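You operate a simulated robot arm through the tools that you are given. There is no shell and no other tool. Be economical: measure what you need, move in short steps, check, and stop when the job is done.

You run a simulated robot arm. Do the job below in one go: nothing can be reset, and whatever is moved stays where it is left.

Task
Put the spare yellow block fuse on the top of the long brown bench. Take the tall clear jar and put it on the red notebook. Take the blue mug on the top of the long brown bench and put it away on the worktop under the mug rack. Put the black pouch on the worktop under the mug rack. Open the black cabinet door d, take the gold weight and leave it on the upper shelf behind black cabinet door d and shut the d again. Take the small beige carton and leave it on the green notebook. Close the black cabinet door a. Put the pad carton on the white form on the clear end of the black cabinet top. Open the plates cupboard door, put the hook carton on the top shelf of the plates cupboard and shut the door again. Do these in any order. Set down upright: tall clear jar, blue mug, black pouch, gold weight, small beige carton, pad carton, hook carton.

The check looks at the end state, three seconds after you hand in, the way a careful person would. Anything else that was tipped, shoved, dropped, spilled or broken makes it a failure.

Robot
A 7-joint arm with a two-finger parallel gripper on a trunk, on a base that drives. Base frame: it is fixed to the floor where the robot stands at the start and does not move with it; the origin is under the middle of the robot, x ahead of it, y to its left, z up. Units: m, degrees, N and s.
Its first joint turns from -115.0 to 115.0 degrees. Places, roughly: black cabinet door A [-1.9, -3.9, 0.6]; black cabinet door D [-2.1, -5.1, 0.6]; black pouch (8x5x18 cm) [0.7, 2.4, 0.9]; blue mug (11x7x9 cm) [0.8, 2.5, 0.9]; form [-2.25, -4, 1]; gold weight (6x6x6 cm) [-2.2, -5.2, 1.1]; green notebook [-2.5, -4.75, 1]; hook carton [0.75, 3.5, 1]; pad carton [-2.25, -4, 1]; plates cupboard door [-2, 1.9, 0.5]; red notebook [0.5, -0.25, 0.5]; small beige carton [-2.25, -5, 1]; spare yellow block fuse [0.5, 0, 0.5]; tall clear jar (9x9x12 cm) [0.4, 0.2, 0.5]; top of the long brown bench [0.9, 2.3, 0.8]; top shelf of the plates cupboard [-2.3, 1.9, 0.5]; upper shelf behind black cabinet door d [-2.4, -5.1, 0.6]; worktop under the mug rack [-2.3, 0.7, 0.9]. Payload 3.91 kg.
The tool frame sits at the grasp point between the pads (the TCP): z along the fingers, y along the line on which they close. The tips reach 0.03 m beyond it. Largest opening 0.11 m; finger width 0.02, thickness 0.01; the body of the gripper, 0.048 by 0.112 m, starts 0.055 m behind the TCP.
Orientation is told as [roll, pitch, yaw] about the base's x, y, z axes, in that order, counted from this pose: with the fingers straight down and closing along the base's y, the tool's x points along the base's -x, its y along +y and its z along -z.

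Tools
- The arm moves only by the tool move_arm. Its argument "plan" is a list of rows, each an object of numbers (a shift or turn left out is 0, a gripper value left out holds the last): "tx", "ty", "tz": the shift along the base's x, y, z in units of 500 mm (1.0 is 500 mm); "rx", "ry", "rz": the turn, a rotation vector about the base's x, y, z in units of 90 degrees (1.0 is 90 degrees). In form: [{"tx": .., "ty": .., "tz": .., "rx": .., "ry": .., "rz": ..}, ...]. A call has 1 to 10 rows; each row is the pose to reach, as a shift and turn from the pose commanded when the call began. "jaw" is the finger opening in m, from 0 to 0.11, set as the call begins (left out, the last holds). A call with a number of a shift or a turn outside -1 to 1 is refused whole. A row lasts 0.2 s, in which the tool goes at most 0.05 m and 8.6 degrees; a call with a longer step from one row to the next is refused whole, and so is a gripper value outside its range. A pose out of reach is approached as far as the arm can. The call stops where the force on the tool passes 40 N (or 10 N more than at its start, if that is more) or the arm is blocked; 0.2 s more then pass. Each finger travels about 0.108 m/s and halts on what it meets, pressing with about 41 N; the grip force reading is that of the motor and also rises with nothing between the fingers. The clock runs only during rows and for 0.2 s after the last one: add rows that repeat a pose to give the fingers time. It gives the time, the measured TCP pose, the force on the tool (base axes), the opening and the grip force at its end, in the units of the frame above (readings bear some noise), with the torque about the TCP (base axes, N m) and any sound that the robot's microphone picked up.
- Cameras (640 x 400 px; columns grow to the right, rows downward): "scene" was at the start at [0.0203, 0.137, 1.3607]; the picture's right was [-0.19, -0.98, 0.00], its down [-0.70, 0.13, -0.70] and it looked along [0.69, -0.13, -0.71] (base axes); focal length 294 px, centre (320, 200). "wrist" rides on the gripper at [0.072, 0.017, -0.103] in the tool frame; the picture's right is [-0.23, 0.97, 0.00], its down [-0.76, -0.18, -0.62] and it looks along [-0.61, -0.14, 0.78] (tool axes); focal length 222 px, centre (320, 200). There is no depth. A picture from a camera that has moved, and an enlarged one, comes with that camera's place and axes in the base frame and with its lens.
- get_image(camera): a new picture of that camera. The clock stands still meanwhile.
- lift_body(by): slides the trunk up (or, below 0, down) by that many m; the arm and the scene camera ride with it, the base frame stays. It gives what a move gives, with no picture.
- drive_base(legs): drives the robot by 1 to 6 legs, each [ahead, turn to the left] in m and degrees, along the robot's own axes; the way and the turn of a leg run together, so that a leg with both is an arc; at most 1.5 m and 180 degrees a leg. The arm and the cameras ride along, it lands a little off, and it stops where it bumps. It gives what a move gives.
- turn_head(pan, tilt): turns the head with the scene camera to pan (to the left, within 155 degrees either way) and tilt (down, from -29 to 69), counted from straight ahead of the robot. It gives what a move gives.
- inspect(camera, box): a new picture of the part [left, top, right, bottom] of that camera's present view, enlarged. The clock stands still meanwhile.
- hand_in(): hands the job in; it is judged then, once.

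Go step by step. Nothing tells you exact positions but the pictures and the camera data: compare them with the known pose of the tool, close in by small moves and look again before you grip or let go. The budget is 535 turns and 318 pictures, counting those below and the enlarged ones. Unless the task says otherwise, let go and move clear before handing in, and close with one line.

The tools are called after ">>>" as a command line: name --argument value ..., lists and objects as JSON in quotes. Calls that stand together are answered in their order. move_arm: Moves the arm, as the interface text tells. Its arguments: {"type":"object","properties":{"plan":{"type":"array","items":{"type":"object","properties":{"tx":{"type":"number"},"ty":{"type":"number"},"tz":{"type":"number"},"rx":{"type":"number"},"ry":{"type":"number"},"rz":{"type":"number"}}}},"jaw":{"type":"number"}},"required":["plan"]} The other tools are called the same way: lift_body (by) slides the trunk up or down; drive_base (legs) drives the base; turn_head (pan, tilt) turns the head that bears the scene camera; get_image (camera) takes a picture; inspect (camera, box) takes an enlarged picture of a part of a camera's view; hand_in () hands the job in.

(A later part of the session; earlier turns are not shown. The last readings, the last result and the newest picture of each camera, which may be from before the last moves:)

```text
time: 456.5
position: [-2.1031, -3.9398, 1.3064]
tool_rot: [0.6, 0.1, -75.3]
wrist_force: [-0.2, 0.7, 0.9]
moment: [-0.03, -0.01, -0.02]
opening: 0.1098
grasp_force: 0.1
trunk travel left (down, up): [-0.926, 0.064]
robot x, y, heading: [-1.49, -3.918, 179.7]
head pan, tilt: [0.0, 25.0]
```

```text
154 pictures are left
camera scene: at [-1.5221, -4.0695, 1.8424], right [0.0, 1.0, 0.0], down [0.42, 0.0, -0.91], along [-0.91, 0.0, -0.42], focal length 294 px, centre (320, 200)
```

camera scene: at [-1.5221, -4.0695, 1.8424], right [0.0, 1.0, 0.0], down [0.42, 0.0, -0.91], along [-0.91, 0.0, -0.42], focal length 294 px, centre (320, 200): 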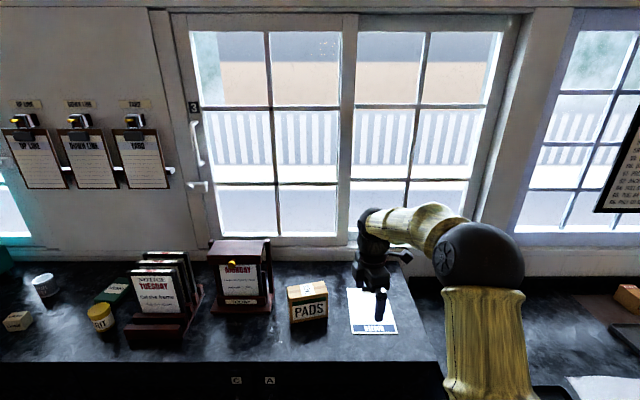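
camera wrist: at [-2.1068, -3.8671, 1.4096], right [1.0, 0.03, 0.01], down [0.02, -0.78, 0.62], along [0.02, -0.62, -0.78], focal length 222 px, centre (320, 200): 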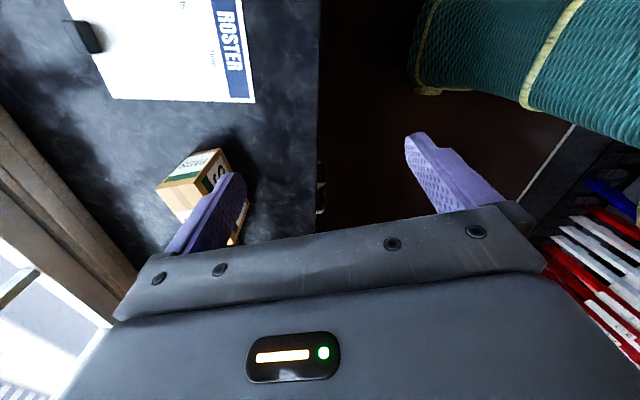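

>>> inspect --camera "scene" --box '[260, 250, 420, 350]'

>>> inspect --camera "wrist" --box '[120, 120, 280, 260]'

```text
4.00 times, centred on (340, 300) of scene
camera zoom: at [-1.5221, -4.0695, 1.8424], right [0.0, 1.0, 0.0], down [0.42, 0.0, -0.91], along [-0.91, 0.0, -0.42], focal length 1177 px, centre (240, -200)
```

zoom: 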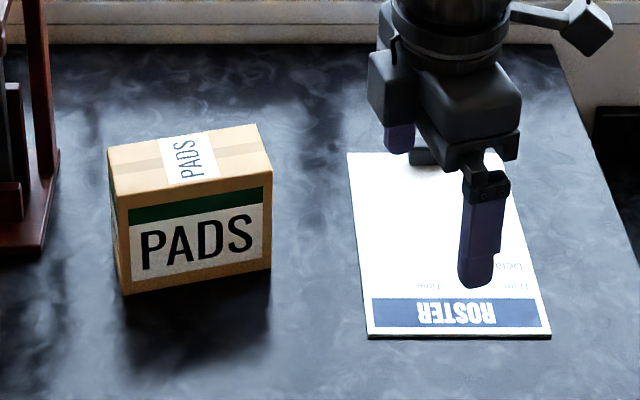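

```text
2.86 times, centred on (200, 190) of wrist
camera zoom: at [-2.1068, -3.8671, 1.4096], right [1.0, 0.03, 0.01], down [0.02, -0.78, 0.62], along [0.02, -0.62, -0.78], focal length 635 px, centre (663, 229)
```

zoom: 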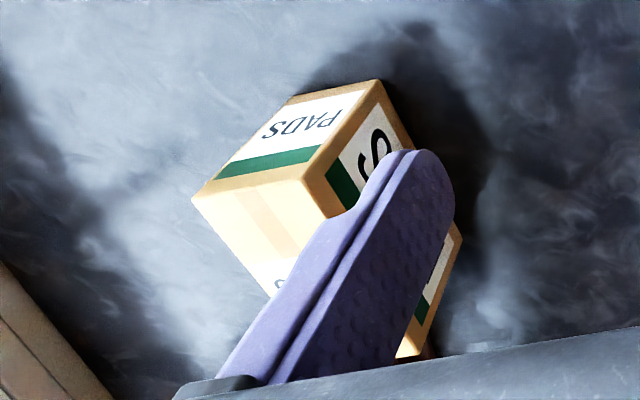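

PADS centre ≈(−2.288, −4.112), depth ≈6 cm, height ≈10.5 cm, turned ~13.5°. The form spans x −2.206…−2.42, y −3.964…−3.81 with a clip at its back. Driving 0.15 closer and moving over the carton.

>>> drive_base --legs '[[0.15, 0]]'

>>> move_arm --plan '[{"ty": -0.09}, {"ty": -0.18}, {"ty": -0.27, "tx": -0.03}, {"ty": -0.345, "tx": -0.06}, {"ty": -0.345, "tx": -0.072}, {"ty": -0.345, "tx": -0.072}]'

>>> get_image --camera "wrist"

>>> get_image --camera "scene"

```text
time: 457.9
position: [-2.2506, -3.9401, 1.3062]
tool_rot: [0.7, 0.1, -75.3]
wrist_force: [0.2, 0.4, -1.1]
moment: [0.04, 0.01, 0.02]
opening: 0.1104
grasp_force: 0.0
trunk travel left (down, up): [-0.926, 0.064]
robot x, y, heading: [-1.6326, -3.9108, 179.6]
head pan, tilt: [0.0, 25.0]
```

```text
time: 459.3
position: [-2.2832, -4.1134, 1.3055]
tool_rot: [0.6, 0.1, -75.4]
wrist_force: [0.6, -0.1, -0.1]
moment: [0.01, 0.04, 0.0]
opening: 0.11
grasp_force: 0.0
trunk travel left (down, up): [-0.926, 0.064]
robot x, y, heading: [-1.6329, -3.9176, 179.7]
head pan, tilt: [0.0, 25.0]
```

```text
151 pictures are left
camera wrist: at [-2.2876, -4.0394, 1.4085], right [1.0, 0.03, 0.01], down [0.02, -0.78, 0.62], along [0.02, -0.62, -0.78], focal length 222 px, centre (320, 200)
```

wrist: 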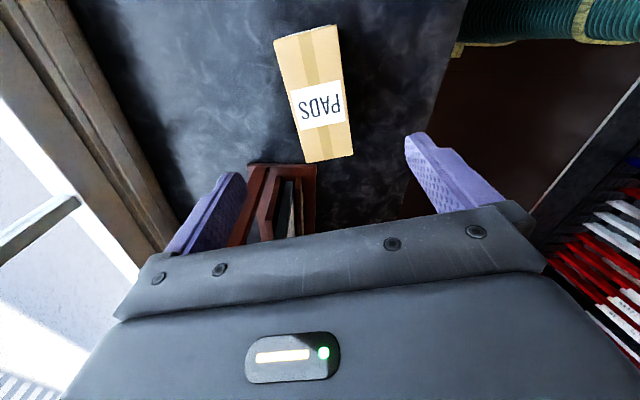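

```text
150 pictures are left
camera scene: at [-1.6679, -4.0697, 1.8424], right [0.0, 1.0, 0.0], down [0.42, 0.0, -0.91], along [-0.91, 0.0, -0.42], focal length 294 px, centre (320, 200)
```

scene: 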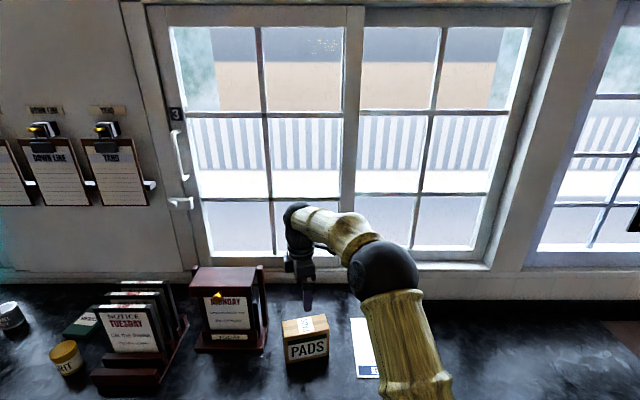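

>>> move_arm --plan '[{"tx": -0.005, "ty": 0.009, "tz": -0.08}, {"tx": -0.005, "ty": 0.009, "tz": -0.16}, {"tx": -0.005, "ty": 0.009, "tz": -0.22}, {"tx": -0.005, "ty": 0.009, "tz": -0.22}]'

>>> get_image --camera "wrist"

>>> inspect --camera "scene" --box '[180, 190, 400, 390]'

```text
time: 460.3
position: [-2.2857, -4.1093, 1.1987]
tool_rot: [0.5, 0.1, -75.3]
wrist_force: [-0.2, 0.3, 0.3]
moment: [-0.01, 0.0, 0.01]
opening: 0.1098
grasp_force: 0.0
trunk travel left (down, up): [-0.926, 0.064]
robot x, y, heading: [-1.6339, -3.9161, 180.1]
head pan, tilt: [0.0, 25.0]
```

```text
149 pictures are left
camera wrist: at [-2.2904, -4.0351, 1.3006], right [1.0, 0.03, 0.01], down [0.02, -0.78, 0.62], along [0.02, -0.62, -0.78], focal length 222 px, centre (320, 200)
```

wrist: 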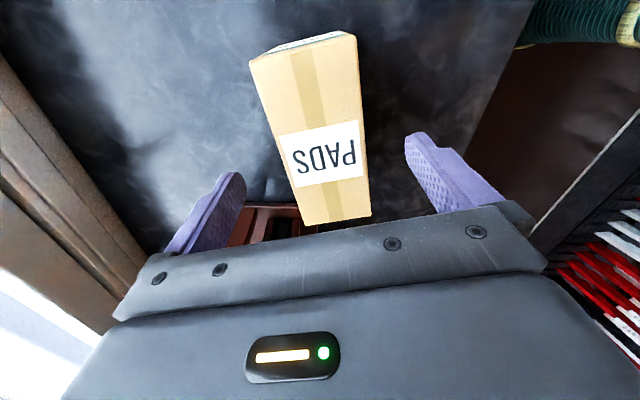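

```text
2.00 times, centred on (290, 290) of scene
camera zoom: at [-1.6674, -4.0688, 1.8425], right [0.0, 1.0, 0.0], down [0.42, 0.0, -0.91], along [-0.91, 0.0, -0.42], focal length 588 px, centre (380, 20)
```

zoom: 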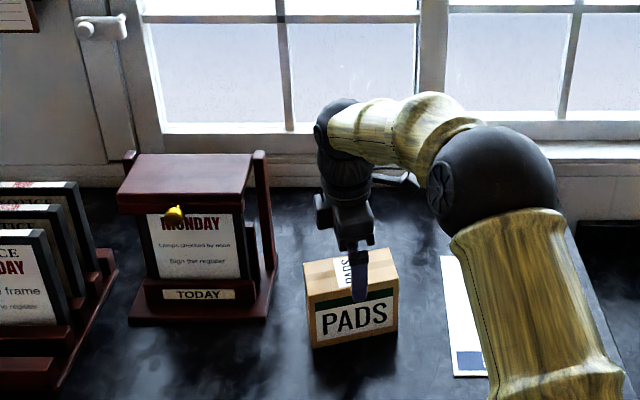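

Well centred. Descending to grip height and closing.

>>> move_arm --plan '[{"tz": -0.08}, {"tz": -0.16}, {"tz": -0.16}]'

>>> move_arm --plan '[{}, {}, {}, {}]' --jaw 0.03

```text
time: 461.1
position: [-2.2849, -4.1088, 1.1162]
tool_rot: [0.7, 0.2, -75.3]
wrist_force: [-0.9, 0.5, -0.1]
moment: [0.0, -0.01, 0.01]
opening: 0.11
grasp_force: 0.0
trunk travel left (down, up): [-0.926, 0.064]
robot x, y, heading: [-1.6348, -3.9165, 179.6]
head pan, tilt: [0.0, 25.0]
```

```text
time: 462.1
position: [-2.2836, -4.1084, 1.1164]
tool_rot: [0.5, 0.0, -75.2]
wrist_force: [-0.9, -0.7, 0.2]
moment: [-0.07, 0.09, 0.0]
opening: 0.0602
grasp_force: 41.1
trunk travel left (down, up): [-0.926, 0.064]
robot x, y, heading: [-1.6309, -3.9143, 179.7]
head pan, tilt: [0.0, 25.0]
```

>>> move_arm --plan '[{"tz": 0.04}, {"tz": 0.1}, {"tz": 0.1, "ty": 0.09, "rz": -0.04}, {"tz": 0.1, "ty": 0.18, "rz": -0.08}, {"tz": 0.1, "ty": 0.27, "rz": -0.12}, {"tz": 0.1, "ty": 0.36, "rz": -0.16}, {"tz": 0.1, "ty": 0.44, "rz": -0.163}, {"tz": 0.1, "ty": 0.44, "rz": -0.163}]'

>>> get_image --camera "wrist"

>>> turn_head --pan -20 --tilt 40

>>> get_image --camera "scene"

```text
time: 463.9
position: [-2.2891, -3.8903, 1.1678]
tool_rot: [0.6, 0.1, -89.9]
wrist_force: [-0.2, 0.0, -3.2]
moment: [0.01, 0.03, 0.01]
opening: 0.0599
grasp_force: 40.8
trunk travel left (down, up): [-0.926, 0.064]
robot x, y, heading: [-1.635, -3.9163, 180.0]
head pan, tilt: [0.0, 25.0]
```

```text
147 pictures are left
camera wrist: at [-2.2731, -3.818, 1.2695], right [0.97, -0.23, 0.01], down [-0.18, -0.76, 0.62], along [-0.13, -0.61, -0.78], focal length 222 px, centre (320, 200)
```

wrist: 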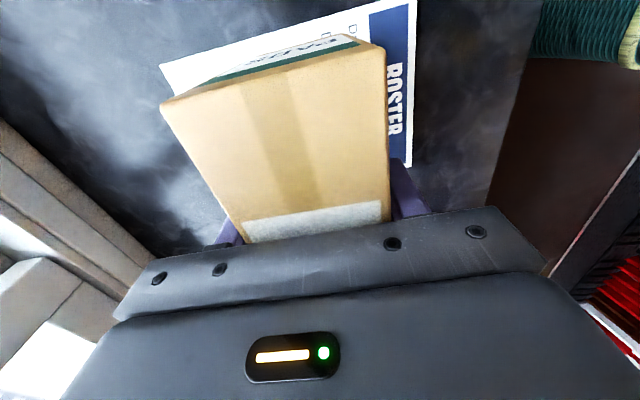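

```text
time: 464.7
position: [-2.2872, -3.8889, 1.167]
tool_rot: [0.7, 0.1, -90.1]
wrist_force: [-0.3, -0.1, -3.9]
moment: [0.0, 0.02, -0.03]
opening: 0.0598
grasp_force: 41.0
trunk travel left (down, up): [-0.926, 0.064]
robot x, y, heading: [-1.6331, -3.9179, 179.7]
head pan, tilt: [-20.0, 40.0]
```

```text
146 pictures are left
camera scene: at [-1.6561, -4.0401, 1.8191], right [0.35, 0.94, 0.0], down [0.6, -0.22, -0.77], along [-0.72, 0.26, -0.64], focal length 294 px, centre (320, 200)
```

scene: 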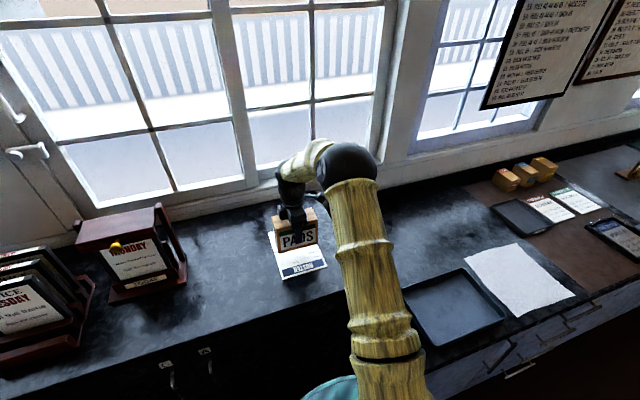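

The carton is centred over the form. Lowering.

>>> move_arm --plan '[{"tz": -0.05}, {"tz": -0.085}, {"tz": -0.093}]'

>>> move_arm --plan '[{"tz": -0.005}, {"tz": -0.01}]'

```text
time: 465.5
position: [-2.287, -3.8886, 1.1214]
tool_rot: [0.6, 0.1, -89.9]
wrist_force: [-0.8, -0.7, -3.3]
moment: [-0.09, -0.02, 0.01]
opening: 0.0595
grasp_force: 41.7
trunk travel left (down, up): [-0.926, 0.064]
robot x, y, heading: [-1.6378, -3.9149, 179.6]
head pan, tilt: [-20.0, 40.0]
```

```text
time: 466.1
position: [-2.2888, -3.8888, 1.1202]
tool_rot: [0.2, 0.1, -90.0]
wrist_force: [1.4, -1.6, 20.8]
moment: [-0.09, 0.28, -0.19]
opening: 0.0598
grasp_force: 40.5
trunk travel left (down, up): [-0.926, 0.064]
robot x, y, heading: [-1.6353, -3.9145, 179.6]
head pan, tilt: [-20.0, 40.0]
```

>>> move_arm --plan '[{"tz": 0.005}, {"tz": 0.005}]'

>>> move_arm --plan '[{}, {}, {}]' --jaw 0.105

>>> move_arm --plan '[{"tz": 0.06}, {"tz": 0.14}, {"tz": 0.22}, {"tz": 0.3}]'

>>> get_image --camera "wrist"

```text
time: 466.7
position: [-2.2865, -3.8877, 1.1197]
tool_rot: [0.5, 0.0, -90.0]
wrist_force: [-3.7, -0.7, 16.8]
moment: [-0.13, 0.84, -0.04]
opening: 0.0598
grasp_force: 41.0
trunk travel left (down, up): [-0.926, 0.064]
robot x, y, heading: [-1.6332, -3.9143, 179.8]
head pan, tilt: [-20.0, 40.0]
```

```text
time: 467.5
position: [-2.2862, -3.8882, 1.1188]
tool_rot: [0.7, 0.1, -90.0]
wrist_force: [0.5, 0.2, -0.8]
moment: [0.03, 0.0, 0.01]
opening: 0.1052
grasp_force: 0.1
trunk travel left (down, up): [-0.926, 0.064]
robot x, y, heading: [-1.6355, -3.914, 179.7]
head pan, tilt: [-20.0, 40.0]
```

```text
time: 468.5
position: [-2.2857, -3.8895, 1.2672]
tool_rot: [0.6, 0.2, -89.9]
wrist_force: [-0.3, -1.4, 0.0]
moment: [-0.02, -0.01, -0.02]
opening: 0.105
grasp_force: 0.0
trunk travel left (down, up): [-0.926, 0.064]
robot x, y, heading: [-1.6372, -3.9122, 179.8]
head pan, tilt: [-20.0, 40.0]
```

```text
145 pictures are left
camera wrist: at [-2.2715, -3.8174, 1.3703], right [0.97, -0.23, 0.01], down [-0.18, -0.76, 0.62], along [-0.13, -0.61, -0.78], focal length 222 px, centre (320, 200)
```

wrist: 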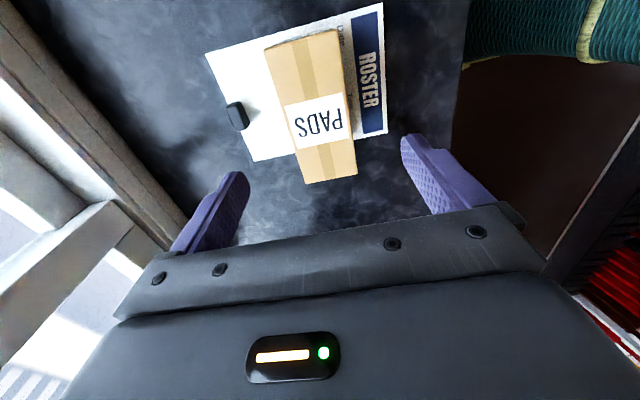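

PADS stands on the form. Next the small beige LINKS carton (≈(−2.23, −5.07)) and green notebook (≈(−2.44, −4.85)). Moving along the cabinet.

>>> drive_base --legs '[[-0.5, 0], [0, 90], [0.98, 0], [0, -90]]'

>>> turn_head --pan 10 --tilt 30

>>> get_image --camera "scene"

```text
time: 483.7
position: [-1.7845, -4.865, 1.2666]
tool_rot: [0.7, 0.1, -89.4]
wrist_force: [0.8, 0.6, 0.6]
moment: [0.03, -0.01, 0.01]
opening: 0.1051
grasp_force: 0.0
trunk travel left (down, up): [-0.926, 0.064]
robot x, y, heading: [-1.1302, -4.8822, -179.6]
head pan, tilt: [-20.0, 40.0]
```

```text
time: 484.7
position: [-1.7856, -4.8656, 1.268]
tool_rot: [0.6, 0.2, -89.3]
wrist_force: [-0.2, -1.8, -0.3]
moment: [0.0, -0.02, -0.02]
opening: 0.1051
grasp_force: 0.0
trunk travel left (down, up): [-0.926, 0.064]
robot x, y, heading: [-1.1356, -4.8848, -179.7]
head pan, tilt: [10.0, 30.0]
```

```text
144 pictures are left
camera scene: at [-1.1617, -5.0531, 1.8345], right [-0.18, 0.98, 0.0], down [0.49, 0.09, -0.87], along [-0.85, -0.15, -0.5], focal length 294 px, centre (320, 200)
```

scene: 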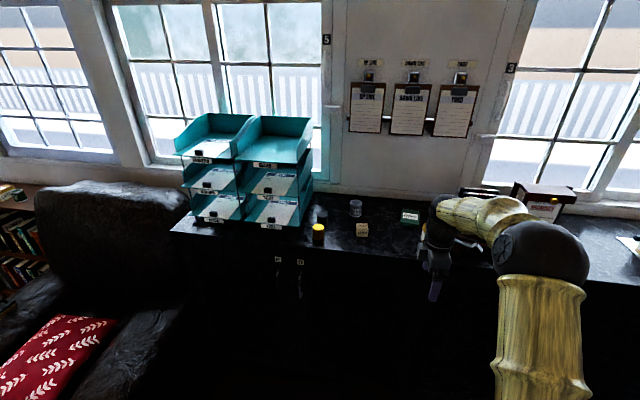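

>>> inspect --camera "scene" --box '[260, 180, 440, 310]'

```text
3.08 times, centred on (350, 245) of scene
camera zoom: at [-1.1617, -5.0531, 1.8345], right [-0.18, 0.98, 0.0], down [0.49, 0.09, -0.87], along [-0.85, -0.15, -0.5], focal length 905 px, centre (228, 62)
```

zoom: 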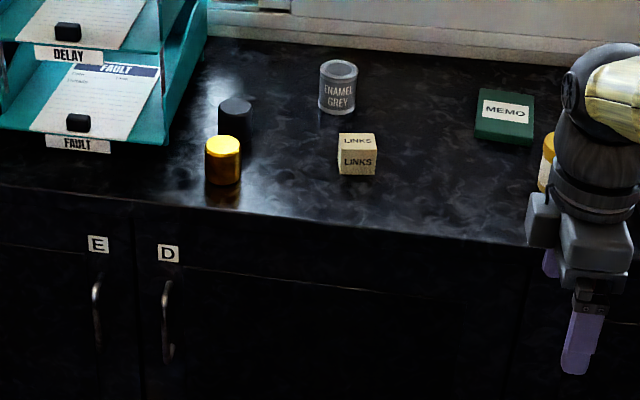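

LINKS carton ≈4×5×4 cm at (−2.233, −5.051); green MEMO notebook centre ≈(−2.386, −4.837). Turning the tool yaw back (closing along y) and driving up.

>>> move_arm --plan '[{"rz": -0.095}, {"rz": -0.19}, {"rz": -0.285}, {"rz": -0.38}, {"rz": -0.475}, {"rz": -0.57}, {"rz": -0.665}, {"rz": -0.76}, {"rz": -0.855, "ty": -0.06}, {"rz": -0.95, "ty": -0.12}]' --jaw 0.09

>>> move_arm --plan '[{"rz": -0.058, "ty": -0.08}, {"rz": -0.058, "ty": -0.16, "tz": 0.04}, {"rz": -0.058, "ty": -0.24, "tz": 0.08}]'

>>> drive_base --legs '[[0.46, -0.4]]'

>>> get_image --camera "wrist"

>>> get_image --camera "scene"

```text
time: 486.9
position: [-1.7854, -4.9251, 1.2679]
tool_rot: [0.4, 0.1, -175.1]
wrist_force: [1.0, -0.6, 0.2]
moment: [0.01, 0.01, 0.03]
opening: 0.0901
grasp_force: 0.0
trunk travel left (down, up): [-0.926, 0.064]
robot x, y, heading: [-1.1352, -4.8857, -179.6]
head pan, tilt: [10.0, 30.0]
```

```text
time: 487.7
position: [-1.7893, -5.0457, 1.3087]
tool_rot: [0.5, 0.1, 180.0]
wrist_force: [0.3, 1.0, -0.4]
moment: [0.02, 0.0, 0.02]
opening: 0.09
grasp_force: 0.1
trunk travel left (down, up): [-0.926, 0.064]
robot x, y, heading: [-1.1333, -4.8847, -179.8]
head pan, tilt: [10.0, 30.0]
```

```text
time: 490.5
position: [-2.2535, -5.0443, 1.309]
tool_rot: [0.6, 0.1, 179.8]
wrist_force: [0.4, -0.2, -0.2]
moment: [-0.02, -0.03, 0.0]
opening: 0.0899
grasp_force: 0.1
trunk travel left (down, up): [-0.926, 0.064]
robot x, y, heading: [-1.6013, -4.8836, -180.1]
head pan, tilt: [10.0, 30.0]
```

```text
142 pictures are left
camera wrist: at [-2.1833, -5.0609, 1.4116], right [-0.23, -0.97, 0.01], down [-0.76, 0.19, 0.62], along [-0.6, 0.14, -0.78], focal length 222 px, centre (320, 200)
```

wrist: 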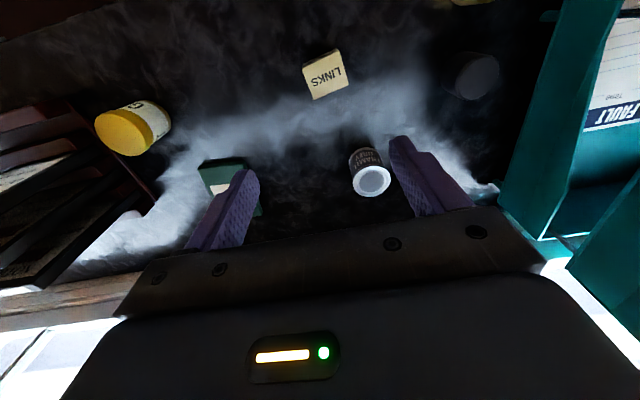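

```text
141 pictures are left
camera scene: at [-1.6274, -5.0549, 1.8344], right [-0.18, 0.98, 0.0], down [0.49, 0.09, -0.87], along [-0.85, -0.15, -0.5], focal length 294 px, centre (320, 200)
```

scene: 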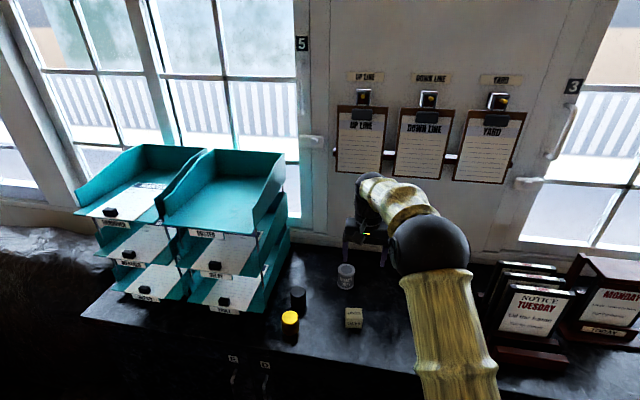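

>>> move_arm --plan '[{"tx": 0.02, "ty": -0.013, "tz": -0.08, "rz": 0.05}, {"tx": 0.041, "ty": -0.025, "tz": -0.16, "rz": 0.05}, {"tx": 0.041, "ty": -0.025, "tz": -0.24, "rz": 0.05}, {"tx": 0.041, "ty": -0.025, "tz": -0.32, "rz": 0.05}, {"tx": 0.041, "ty": -0.025, "tz": -0.34, "rz": 0.05}, {"tx": 0.041, "ty": -0.025, "tz": -0.34, "rz": 0.05}]'

>>> get_image --camera "wrist"

```text
time: 491.9
position: [-2.2324, -5.0537, 1.1392]
tool_rot: [0.6, 0.1, -175.7]
wrist_force: [0.7, -0.2, -1.2]
moment: [0.0, -0.02, -0.03]
opening: 0.09
grasp_force: 0.1
trunk travel left (down, up): [-0.926, 0.064]
robot x, y, heading: [-1.5963, -4.8845, -180.0]
head pan, tilt: [10.0, 30.0]
```

```text
140 pictures are left
camera wrist: at [-2.1598, -5.0652, 1.2426], right [-0.15, -0.99, 0.01], down [-0.77, 0.13, 0.62], along [-0.61, 0.09, -0.78], focal length 222 px, centre (320, 200)
```

wrist: 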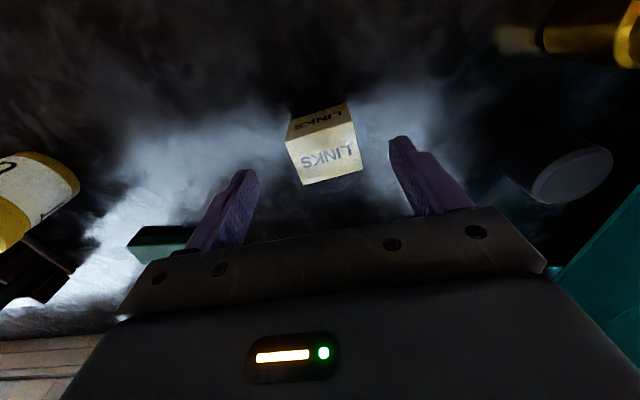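

>>> move_arm --plan '[{"tx": -0.007, "ty": -0.008, "tz": -0.06}, {"tx": -0.007, "ty": -0.008, "tz": -0.102}, {"tx": -0.007, "ty": -0.008, "tz": -0.102}]'

>>> move_arm --plan '[{}, {}, {}, {}]' --jaw 0.02

>>> get_image --camera "wrist"

```text
time: 492.7
position: [-2.2367, -5.059, 1.088]
tool_rot: [0.6, 0.1, -175.7]
wrist_force: [0.5, 0.2, -0.4]
moment: [0.02, 0.02, -0.03]
opening: 0.0903
grasp_force: 0.1
trunk travel left (down, up): [-0.926, 0.064]
robot x, y, heading: [-1.6019, -4.8858, -180.1]
head pan, tilt: [10.0, 30.0]
```

```text
time: 493.7
position: [-2.2368, -5.0589, 1.0874]
tool_rot: [0.6, 0.1, -175.8]
wrist_force: [-0.4, 0.2, 1.4]
moment: [0.1, 0.03, -0.01]
opening: 0.0492
grasp_force: 40.3
trunk travel left (down, up): [-0.926, 0.064]
robot x, y, heading: [-1.5991, -4.8857, -179.8]
head pan, tilt: [10.0, 30.0]
```

```text
139 pictures are left
camera wrist: at [-2.1638, -5.0695, 1.1904], right [-0.15, -0.99, 0.01], down [-0.77, 0.13, 0.62], along [-0.61, 0.09, -0.78], focal length 222 px, centre (320, 200)
```

wrist: 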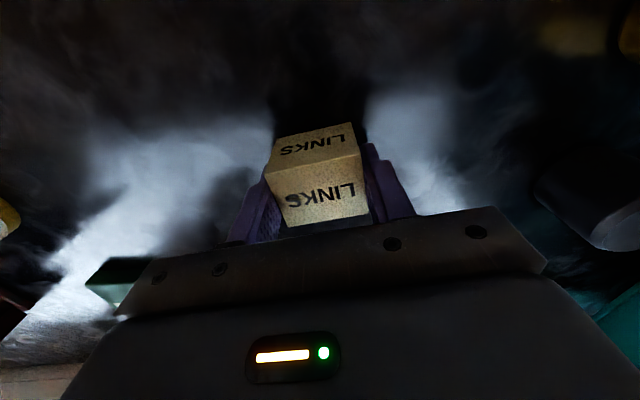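

>>> move_arm --plan '[{"tz": 0.06}, {"tz": 0.14}, {"tz": 0.22}, {"tz": 0.3}, {"tz": 0.3, "ty": 0.09}, {"tz": 0.3, "ty": 0.18}, {"tz": 0.3, "ty": 0.27}, {"tz": 0.3, "ty": 0.36}, {"tz": 0.3, "ty": 0.43}, {"tz": 0.3, "ty": 0.43}]'

>>> drive_base --legs '[[0.13, 0]]'

>>> get_image --camera "wrist"

>>> turn_head --pan 5 --tilt 40

>>> get_image --camera "scene"

```text
time: 495.9
position: [-2.2374, -4.8456, 1.2385]
tool_rot: [0.5, 0.1, -175.7]
wrist_force: [0.4, 0.5, -1.3]
moment: [0.0, 0.03, 0.0]
opening: 0.0493
grasp_force: 41.0
trunk travel left (down, up): [-0.926, 0.064]
robot x, y, heading: [-1.5982, -4.8855, -180.0]
head pan, tilt: [10.0, 30.0]
```

```text
time: 497.2
position: [-2.3752, -4.8455, 1.2383]
tool_rot: [0.7, 0.2, -175.7]
wrist_force: [-0.8, 0.3, -1.2]
moment: [0.02, -0.02, 0.01]
opening: 0.0493
grasp_force: 41.0
trunk travel left (down, up): [-0.926, 0.064]
robot x, y, heading: [-1.7307, -4.8836, -179.9]
head pan, tilt: [10.0, 30.0]
```

```text
138 pictures are left
camera wrist: at [-2.3015, -4.8568, 1.341], right [-0.15, -0.99, 0.01], down [-0.78, 0.13, 0.62], along [-0.61, 0.09, -0.79], focal length 222 px, centre (320, 200)
```

wrist: 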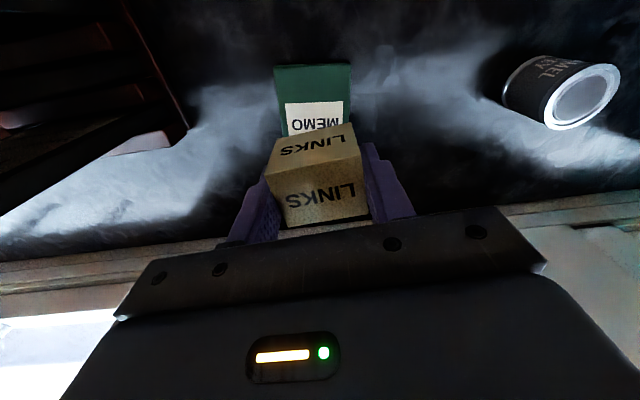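

```text
time: 497.9
position: [-2.3721, -4.8453, 1.2392]
tool_rot: [0.6, 0.0, -175.7]
wrist_force: [-1.4, -0.8, -0.4]
moment: [0.01, 0.01, 0.02]
opening: 0.0494
grasp_force: 41.9
trunk travel left (down, up): [-0.926, 0.064]
robot x, y, heading: [-1.7321, -4.8876, -179.9]
head pan, tilt: [5.0, 40.0]
```

```text
137 pictures are left
camera scene: at [-1.756, -5.0469, 1.8192], right [-0.09, 1.0, 0.0], down [0.64, 0.06, -0.77], along [-0.76, -0.07, -0.64], focal length 294 px, centre (320, 200)
```

scene: 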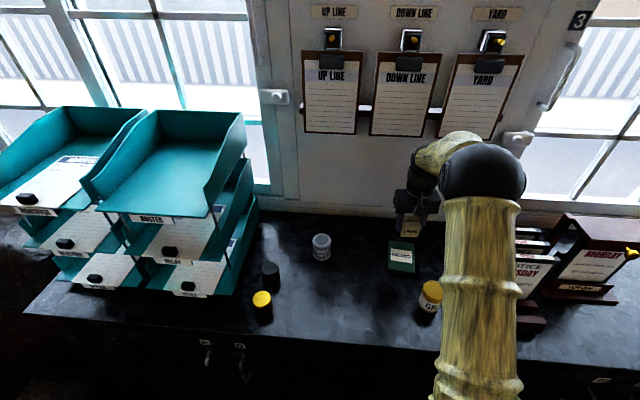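

>>> move_arm --plan '[{"tx": -0.034, "ty": 0.006, "tz": -0.06}, {"tx": -0.034, "ty": 0.006, "tz": -0.14}, {"tx": -0.034, "ty": 0.006, "tz": -0.22}, {"tx": -0.034, "ty": 0.006, "tz": -0.25}, {"tx": -0.034, "ty": 0.006, "tz": -0.25}]'

>>> get_image --camera "wrist"

>>> inspect --camera "scene" --box '[340, 120, 540, 320]'

```text
time: 499.1
position: [-2.389, -4.8426, 1.1152]
tool_rot: [0.6, 0.1, -175.7]
wrist_force: [-0.7, -0.2, -1.3]
moment: [-0.01, 0.03, 0.03]
opening: 0.0495
grasp_force: 41.3
trunk travel left (down, up): [-0.926, 0.064]
robot x, y, heading: [-1.732, -4.8862, -179.8]
head pan, tilt: [5.0, 40.0]
```

```text
136 pictures are left
camera wrist: at [-2.3166, -4.8536, 1.2176], right [-0.15, -0.99, 0.01], down [-0.77, 0.13, 0.62], along [-0.61, 0.09, -0.78], focal length 222 px, centre (320, 200)
```

wrist: 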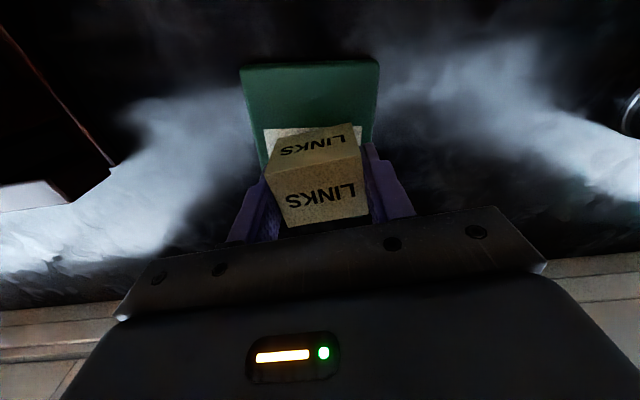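

```text
2.00 times, centred on (440, 220) of scene
camera zoom: at [-1.7568, -5.0468, 1.8191], right [-0.09, 1.0, 0.0], down [0.64, 0.06, -0.77], along [-0.76, -0.07, -0.64], focal length 588 px, centre (80, 160)
```

zoom: 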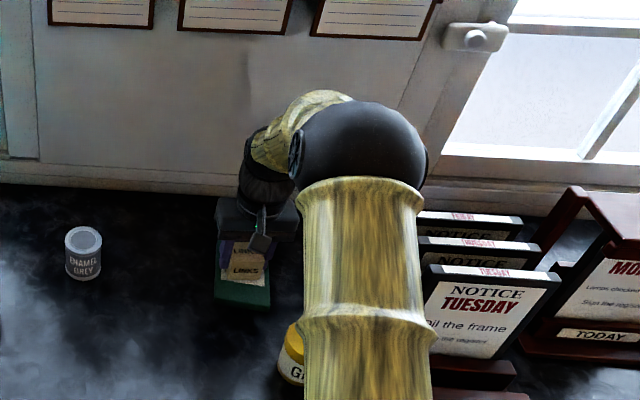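

>>> move_arm --plan '[{"tz": -0.01}, {"tz": -0.018}, {"tz": -0.022}]'

>>> move_arm --plan '[{"tz": -0.005}, {"tz": -0.01}]'

```text
time: 499.9
position: [-2.3888, -4.8421, 1.1051]
tool_rot: [0.6, -0.4, -175.7]
wrist_force: [-0.5, -0.9, 15.3]
moment: [0.36, -0.05, 0.01]
opening: 0.0494
grasp_force: 40.8
trunk travel left (down, up): [-0.926, 0.064]
robot x, y, heading: [-1.7318, -4.8849, -180.0]
head pan, tilt: [5.0, 40.0]
```

```text
time: 500.5
position: [-2.3874, -4.8428, 1.1002]
tool_rot: [0.5, -0.1, -175.7]
wrist_force: [-3.8, 1.3, 23.9]
moment: [0.52, 0.14, 0.02]
opening: 0.0494
grasp_force: 40.8
trunk travel left (down, up): [-0.926, 0.064]
robot x, y, heading: [-1.7325, -4.8852, -179.9]
head pan, tilt: [5.0, 40.0]
```

Contact. Easing, releasing and rising.

>>> move_arm --plan '[{"tz": 0.007}, {"tz": 0.007}]'

>>> move_arm --plan '[{}, {}, {}]' --jaw 0.08

>>> move_arm --plan '[{"tz": 0.06}, {"tz": 0.14}, {"tz": 0.22}, {"tz": 0.3}, {"tz": 0.36}]'

>>> get_image --camera "wrist"

```text
time: 501.1
position: [-2.3877, -4.8432, 1.1001]
tool_rot: [0.6, 0.3, -175.7]
wrist_force: [0.1, 0.4, 5.9]
moment: [0.18, 0.13, 0.0]
opening: 0.0493
grasp_force: 41.2
trunk travel left (down, up): [-0.926, 0.064]
robot x, y, heading: [-1.7318, -4.89, -179.5]
head pan, tilt: [5.0, 40.0]
```

```text
time: 501.9
position: [-2.3887, -4.8421, 1.0999]
tool_rot: [0.5, 0.1, -175.7]
wrist_force: [0.7, -0.1, -0.3]
moment: [-0.04, 0.02, -0.01]
opening: 0.08
grasp_force: 0.0
trunk travel left (down, up): [-0.926, 0.064]
robot x, y, heading: [-1.7324, -4.8825, -180.0]
head pan, tilt: [5.0, 40.0]
```

```text
time: 503.1
position: [-2.3876, -4.8426, 1.2808]
tool_rot: [0.6, 0.1, -175.7]
wrist_force: [0.1, -0.7, 0.1]
moment: [-0.02, 0.02, 0.03]
opening: 0.0801
grasp_force: 0.1
trunk travel left (down, up): [-0.926, 0.064]
robot x, y, heading: [-1.7353, -4.8869, -180.0]
head pan, tilt: [5.0, 40.0]
```

```text
134 pictures are left
camera wrist: at [-2.3159, -4.8546, 1.3836], right [-0.15, -0.99, 0.01], down [-0.77, 0.13, 0.62], along [-0.61, 0.09, -0.78], focal length 222 px, centre (320, 200)
```

wrist: 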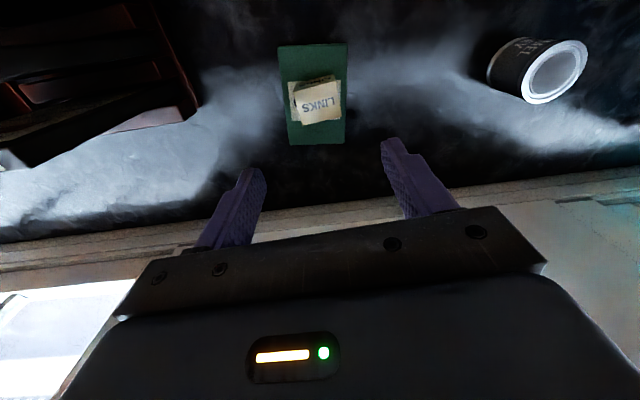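

LINKS sits on the green notebook. Now door D: handle ≈(−2.08, −5.30, 0.77–0.92), hinge to the right (y≈−4.81). Moving in front of it.

>>> drive_base --legs '[[-0.5, 0], [0, 90], [0.52, 0], [0, -90]]'

>>> lift_body --by -0.4

>>> move_arm --plan '[{"ry": 0.09, "rz": -0.02}, {"ry": 0.18, "rz": -0.02}, {"ry": 0.27, "rz": -0.02}, {"ry": 0.36, "rz": -0.02}, {"ry": 0.45, "rz": -0.02}, {"ry": 0.54, "rz": -0.02}, {"ry": 0.63, "rz": -0.02}, {"ry": 0.72, "rz": -0.02}, {"ry": 0.81, "rz": -0.02}, {"ry": 0.9, "rz": -0.02}]'

>>> move_arm --plan '[{"ry": 0.09}, {"ry": 0.1}, {"ry": 0.1}]'

>>> turn_head --pan 0 --tilt 25

>>> get_image --camera "scene"

>>> get_image --camera "wrist"

```text
time: 516.3
position: [-1.8912, -5.332, 1.2798]
tool_rot: [0.6, 0.2, -177.6]
wrist_force: [-0.4, 0.1, -0.2]
moment: [0.0, 0.03, 0.02]
opening: 0.08
grasp_force: 0.2
trunk travel left (down, up): [-0.926, 0.064]
robot x, y, heading: [-1.2336, -5.3928, 177.8]
head pan, tilt: [5.0, 40.0]
```

```text
time: 520.1
position: [-1.8912, -5.3324, 0.8814]
tool_rot: [0.6, 0.1, -177.6]
wrist_force: [0.7, -0.5, 1.2]
moment: [0.02, 0.0, -0.02]
opening: 0.08
grasp_force: 0.1
trunk travel left (down, up): [-0.526, 0.464]
robot x, y, heading: [-1.2369, -5.395, 178.3]
head pan, tilt: [5.0, 40.0]
```

```text
time: 522.3
position: [-1.8904, -5.3307, 0.8803]
tool_rot: [-7.6, -80.8, -172.8]
wrist_force: [-1.0, 0.0, -0.3]
moment: [0.02, -0.01, -0.03]
opening: 0.0798
grasp_force: 0.0
trunk travel left (down, up): [-0.526, 0.464]
robot x, y, heading: [-1.2348, -5.3955, 178.4]
head pan, tilt: [5.0, 40.0]
```

```text
time: 523.1
position: [-1.8911, -5.3316, 0.881]
tool_rot: [-86.0, -88.9, -94.6]
wrist_force: [0.4, 0.0, 0.0]
moment: [0.01, -0.02, 0.0]
opening: 0.0799
grasp_force: 0.0
trunk travel left (down, up): [-0.526, 0.464]
robot x, y, heading: [-1.2352, -5.3984, 178.4]
head pan, tilt: [5.0, 40.0]
```

```text
time: 523.9
position: [-1.8905, -5.3312, 0.8809]
tool_rot: [-83.7, -88.8, -96.7]
wrist_force: [-0.3, -1.0, -0.1]
moment: [-0.04, 0.0, 0.02]
opening: 0.08
grasp_force: 0.1
trunk travel left (down, up): [-0.526, 0.464]
robot x, y, heading: [-1.2358, -5.3951, 178.1]
head pan, tilt: [0.0, 25.0]
```

```text
133 pictures are left
camera scene: at [-1.2733, -5.5484, 1.4424], right [0.03, 1.0, 0.0], down [0.42, -0.01, -0.91], along [-0.91, 0.03, -0.42], focal length 294 px, centre (320, 200)
```

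scene: 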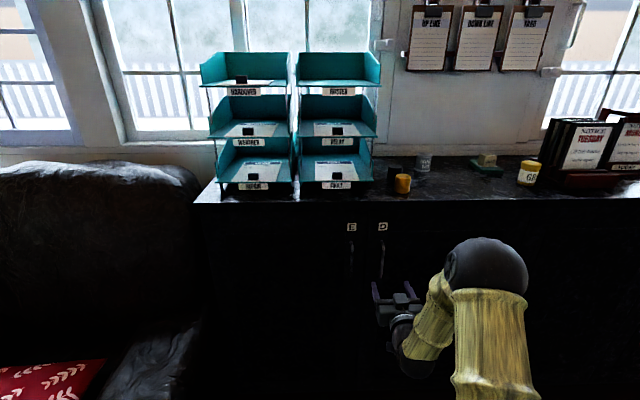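

```text
132 pictures are left
camera wrist: at [-1.789, -5.3488, 0.807], right [-0.01, -0.98, 0.21], down [0.62, 0.16, 0.77], along [-0.78, 0.14, 0.61], focal length 222 px, centre (320, 200)
```

wrist: 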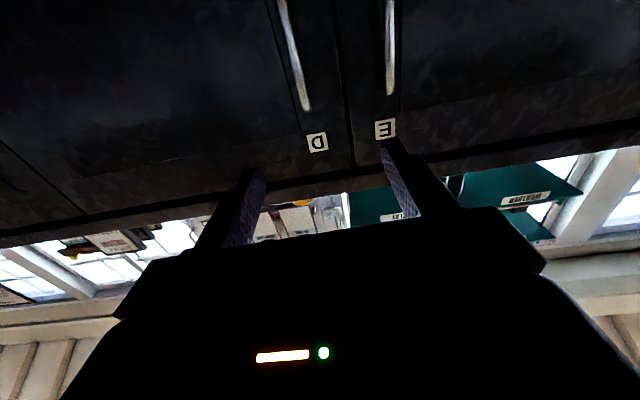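

>>> move_arm --plan '[{"tz": -0.04, "ty": 0.02, "tx": -0.06}, {"tz": -0.08, "ty": 0.042, "tx": -0.14}, {"tz": -0.08, "ty": 0.042, "tx": -0.22}, {"tz": -0.08, "ty": 0.042, "tx": -0.27}, {"tz": -0.08, "ty": 0.042, "tx": -0.27}]'

>>> get_image --camera "wrist"

>>> inspect --camera "scene" --box '[320, 180, 520, 360]'

```text
time: 525.1
position: [-2.0297, -5.3098, 0.8414]
tool_rot: [-83.0, -88.8, -97.5]
wrist_force: [-0.4, 0.6, 1.0]
moment: [-0.03, 0.0, -0.02]
opening: 0.0799
grasp_force: 0.2
trunk travel left (down, up): [-0.526, 0.464]
robot x, y, heading: [-1.2341, -5.3939, 178.1]
head pan, tilt: [0.0, 25.0]
```

```text
131 pictures are left
camera wrist: at [-1.9267, -5.3272, 0.7671], right [-0.01, -0.98, 0.21], down [0.62, 0.16, 0.77], along [-0.78, 0.14, 0.61], focal length 222 px, centre (320, 200)
```

wrist: 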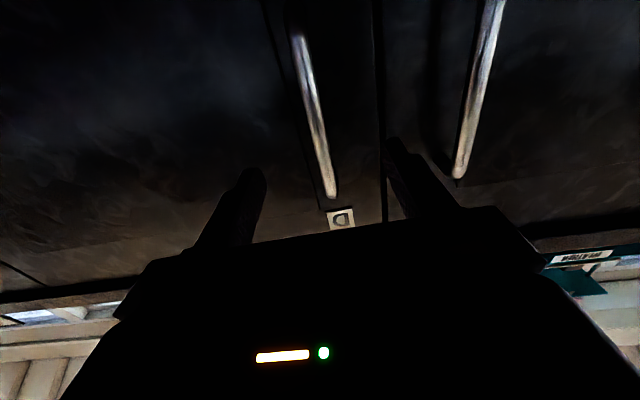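

```text
2.22 times, centred on (420, 270) of scene
camera zoom: at [-1.2735, -5.5484, 1.4424], right [0.03, 1.0, 0.0], down [0.42, -0.01, -0.91], along [-0.91, 0.03, -0.42], focal length 654 px, centre (98, 44)
```

zoom: 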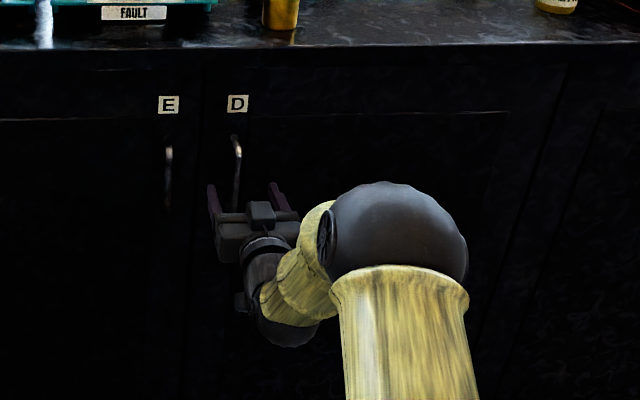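

>>> move_arm --plan '[{"tx": -0.04, "tz": -0.015}, {"tx": -0.074, "tz": -0.02}, {"tx": -0.074, "tz": -0.02}]'

>>> get_image --camera "wrist"

>>> move_arm --plan '[{}, {}, {}, {}]' --jaw 0.0

>>> get_image --camera "wrist"

```text
time: 525.9
position: [-2.064, -5.3118, 0.8298]
tool_rot: [-82.0, -88.8, -98.5]
wrist_force: [-0.5, 0.0, -0.5]
moment: [0.0, 0.01, -0.01]
opening: 0.0799
grasp_force: 0.1
trunk travel left (down, up): [-0.526, 0.464]
robot x, y, heading: [-1.2366, -5.3951, 178.0]
head pan, tilt: [0.0, 25.0]
```

```text
129 pictures are left
camera wrist: at [-1.9617, -5.3282, 0.7567], right [-0.01, -0.98, 0.21], down [0.62, 0.16, 0.77], along [-0.78, 0.14, 0.61], focal length 222 px, centre (320, 200)
```

wrist: 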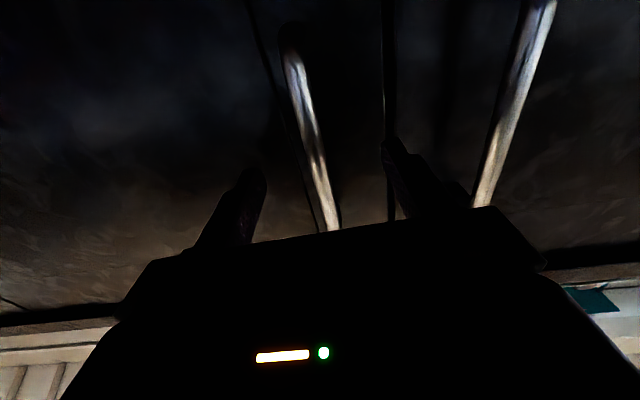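

```text
time: 526.9
position: [-2.0636, -5.3119, 0.8311]
tool_rot: [-82.7, -88.9, -97.9]
wrist_force: [0.0, -1.5, -0.2]
moment: [-0.95, 0.0, 0.0]
opening: 0.0117
grasp_force: 45.1
trunk travel left (down, up): [-0.526, 0.464]
robot x, y, heading: [-1.2367, -5.399, 178.3]
head pan, tilt: [0.0, 25.0]
```

```text
128 pictures are left
camera wrist: at [-1.9616, -5.3286, 0.7569], right [-0.01, -0.98, 0.21], down [0.62, 0.16, 0.77], along [-0.78, 0.14, 0.61], focal length 222 px, centre (320, 200)
```

wrist: 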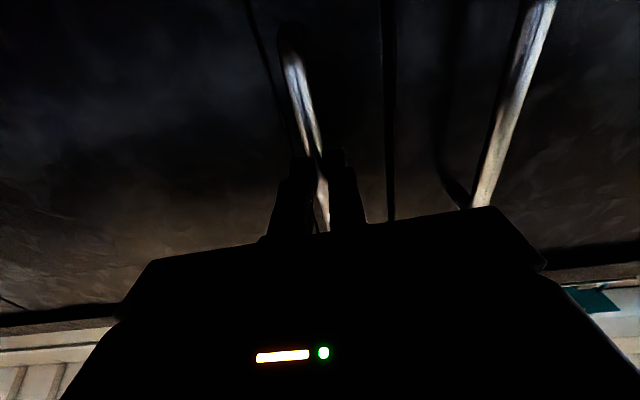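

Gripped. Pulling D along its arc in small steps.

>>> move_arm --plan '[{"tx": 0.04, "ty": 0.001, "rz": 0.0267}, {"tx": 0.08, "ty": 0.0034, "rz": 0.0533}, {"tx": 0.12, "ty": 0.0076, "rz": 0.08}, {"tx": 0.16, "ty": 0.0134, "rz": 0.1067}, {"tx": 0.2, "ty": 0.021, "rz": 0.1333}, {"tx": 0.239, "ty": 0.03, "rz": 0.16}, {"tx": 0.277, "ty": 0.041, "rz": 0.1867}, {"tx": 0.316, "ty": 0.0534, "rz": 0.2133}, {"tx": 0.353, "ty": 0.0674, "rz": 0.24}, {"tx": 0.39, "ty": 0.083, "rz": 0.2667}]'

>>> get_image --camera "scene"

```text
time: 528.2
position: [-1.96, -5.2894, 0.8301]
tool_rot: [-83.2, -88.8, -86.2]
wrist_force: [-2.3, 7.4, 0.3]
moment: [-0.76, -0.81, -0.27]
opening: 0.0118
grasp_force: 45.1
trunk travel left (down, up): [-0.526, 0.464]
robot x, y, heading: [-1.2371, -5.3974, 178.1]
head pan, tilt: [0.0, 25.0]
stopped in row 6: the force on the tool passed its limit (the readings are from after the stop); the commanded pose is now the measured one
```

```text
127 pictures are left
camera scene: at [-1.2748, -5.5476, 1.4424], right [0.03, 1.0, 0.0], down [0.42, -0.01, -0.91], along [-0.91, 0.03, -0.42], focal length 294 px, centre (320, 200)
```

scene: 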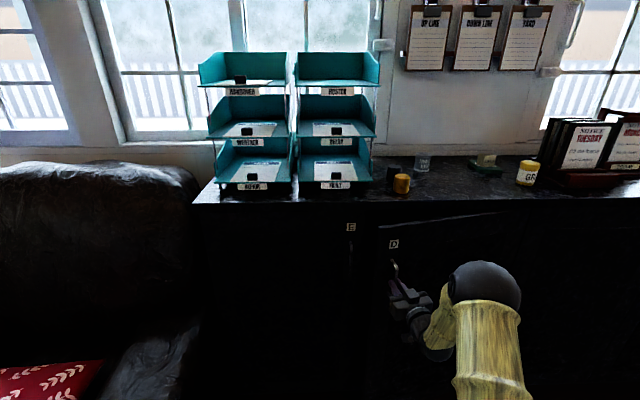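

>>> move_arm --plan '[{"tx": 0.03, "ty": 0.008, "rz": 0.02}, {"tx": 0.06, "ty": 0.017, "rz": 0.04}, {"tx": 0.09, "ty": 0.027, "rz": 0.06}, {"tx": 0.12, "ty": 0.038, "rz": 0.08}, {"tx": 0.15, "ty": 0.05, "rz": 0.1}, {"tx": 0.18, "ty": 0.063, "rz": 0.12}]'

>>> move_arm --plan '[{"tx": 0.036, "ty": 0.018, "rz": 0.024}, {"tx": 0.071, "ty": 0.038, "rz": 0.048}, {"tx": 0.105, "ty": 0.058, "rz": 0.072}, {"tx": 0.138, "ty": 0.08, "rz": 0.096}, {"tx": 0.171, "ty": 0.103, "rz": 0.12}, {"tx": 0.203, "ty": 0.127, "rz": 0.144}]'

>>> get_image --camera "scene"

```text
time: 529.4
position: [-1.8859, -5.2582, 0.8303]
tool_rot: [-75.3, -88.7, -86.2]
wrist_force: [-3.0, 8.0, -3.9]
moment: [-0.55, -1.14, -0.3]
opening: 0.012
grasp_force: 44.7
trunk travel left (down, up): [-0.526, 0.464]
robot x, y, heading: [-1.2352, -5.3948, 178.0]
head pan, tilt: [0.0, 25.0]
stopped in row 6: the force on the tool passed its limit (the readings are from after the stop); the commanded pose is now the measured one
```

```text
time: 530.9
position: [-1.7865, -5.19, 0.8308]
tool_rot: [-73.6, -88.4, -75.6]
wrist_force: [-8.5, 9.0, -5.1]
moment: [-0.18, -1.48, -0.33]
opening: 0.012
grasp_force: 44.8
trunk travel left (down, up): [-0.526, 0.464]
robot x, y, heading: [-1.2397, -5.3946, 178.1]
head pan, tilt: [0.0, 25.0]
stopped in row 6: the force on the tool passed its limit (the readings are from after the stop); the commanded pose is now the measured one
```

```text
126 pictures are left
camera scene: at [-1.2758, -5.5464, 1.4427], right [0.04, 1.0, 0.0], down [0.42, -0.02, -0.91], along [-0.91, 0.03, -0.42], focal length 294 px, centre (320, 200)
```

scene: 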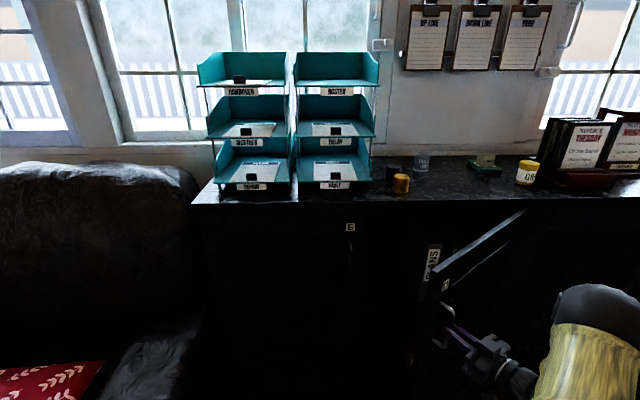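

>>> move_arm --plan '[{"tx": 0.026, "ty": 0.031, "rz": 0.03}, {"tx": 0.05, "ty": 0.063, "rz": 0.06}, {"tx": 0.072, "ty": 0.096, "rz": 0.09}, {"tx": 0.093, "ty": 0.13, "rz": 0.12}, {"tx": 0.112, "ty": 0.165, "rz": 0.15}, {"tx": 0.128, "ty": 0.202, "rz": 0.18}]'

>>> get_image --camera "scene"

```text
time: 531.8
position: [-1.7461, -5.1463, 0.8304]
tool_rot: [-78.4, -89.2, -60.8]
wrist_force: [5.0, -4.1, 0.2]
moment: [-1.01, -0.35, -0.06]
opening: 0.0117
grasp_force: 45.4
trunk travel left (down, up): [-0.526, 0.464]
robot x, y, heading: [-1.2376, -5.3962, 178.3]
head pan, tilt: [0.0, 25.0]
stopped in row 4: the force on the tool passed its limit (the readings are from after the stop); the commanded pose is now the measured one
```

```text
125 pictures are left
camera scene: at [-1.2733, -5.5488, 1.4428], right [0.03, 1.0, 0.0], down [0.42, -0.01, -0.91], along [-0.91, 0.03, -0.42], focal length 294 px, centre (320, 200)
```

scene: 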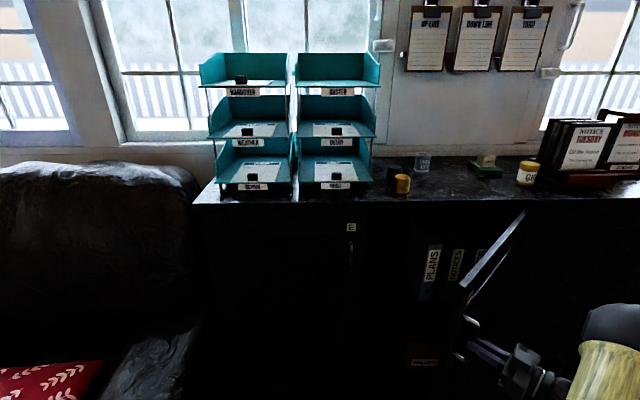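

>>> move_arm --plan '[{"tx": 0.025, "ty": 0.031, "rz": 0.024}, {"tx": 0.049, "ty": 0.063, "rz": 0.048}, {"tx": 0.072, "ty": 0.095, "rz": 0.072}, {"tx": 0.094, "ty": 0.128, "rz": 0.096}, {"tx": 0.115, "ty": 0.162, "rz": 0.12}, {"tx": 0.135, "ty": 0.196, "rz": 0.144}]'

>>> get_image --camera "scene"

```text
time: 533.2
position: [-1.6776, -5.0479, 0.8308]
tool_rot: [-81.0, -88.8, -45.6]
wrist_force: [11.4, -6.1, 2.6]
moment: [-0.02, -1.1, 0.11]
opening: 0.0117
grasp_force: 44.6
trunk travel left (down, up): [-0.526, 0.464]
robot x, y, heading: [-1.2386, -5.39, 178.0]
head pan, tilt: [0.0, 25.0]
```

```text
124 pictures are left
camera scene: at [-1.2722, -5.5489, 1.4426], right [0.03, 1.0, 0.0], down [0.42, -0.01, -0.91], along [-0.91, 0.03, -0.42], focal length 294 px, centre (320, 200)
```

scene: 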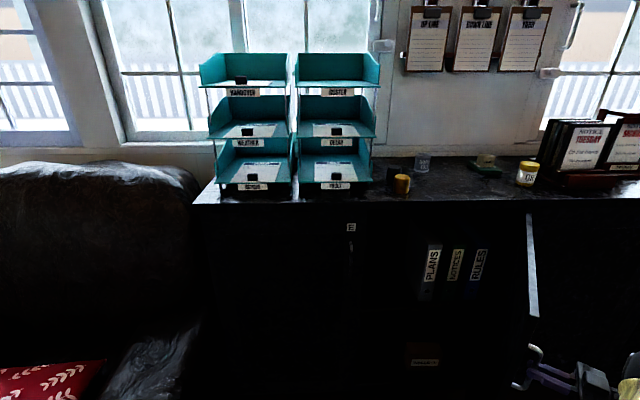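

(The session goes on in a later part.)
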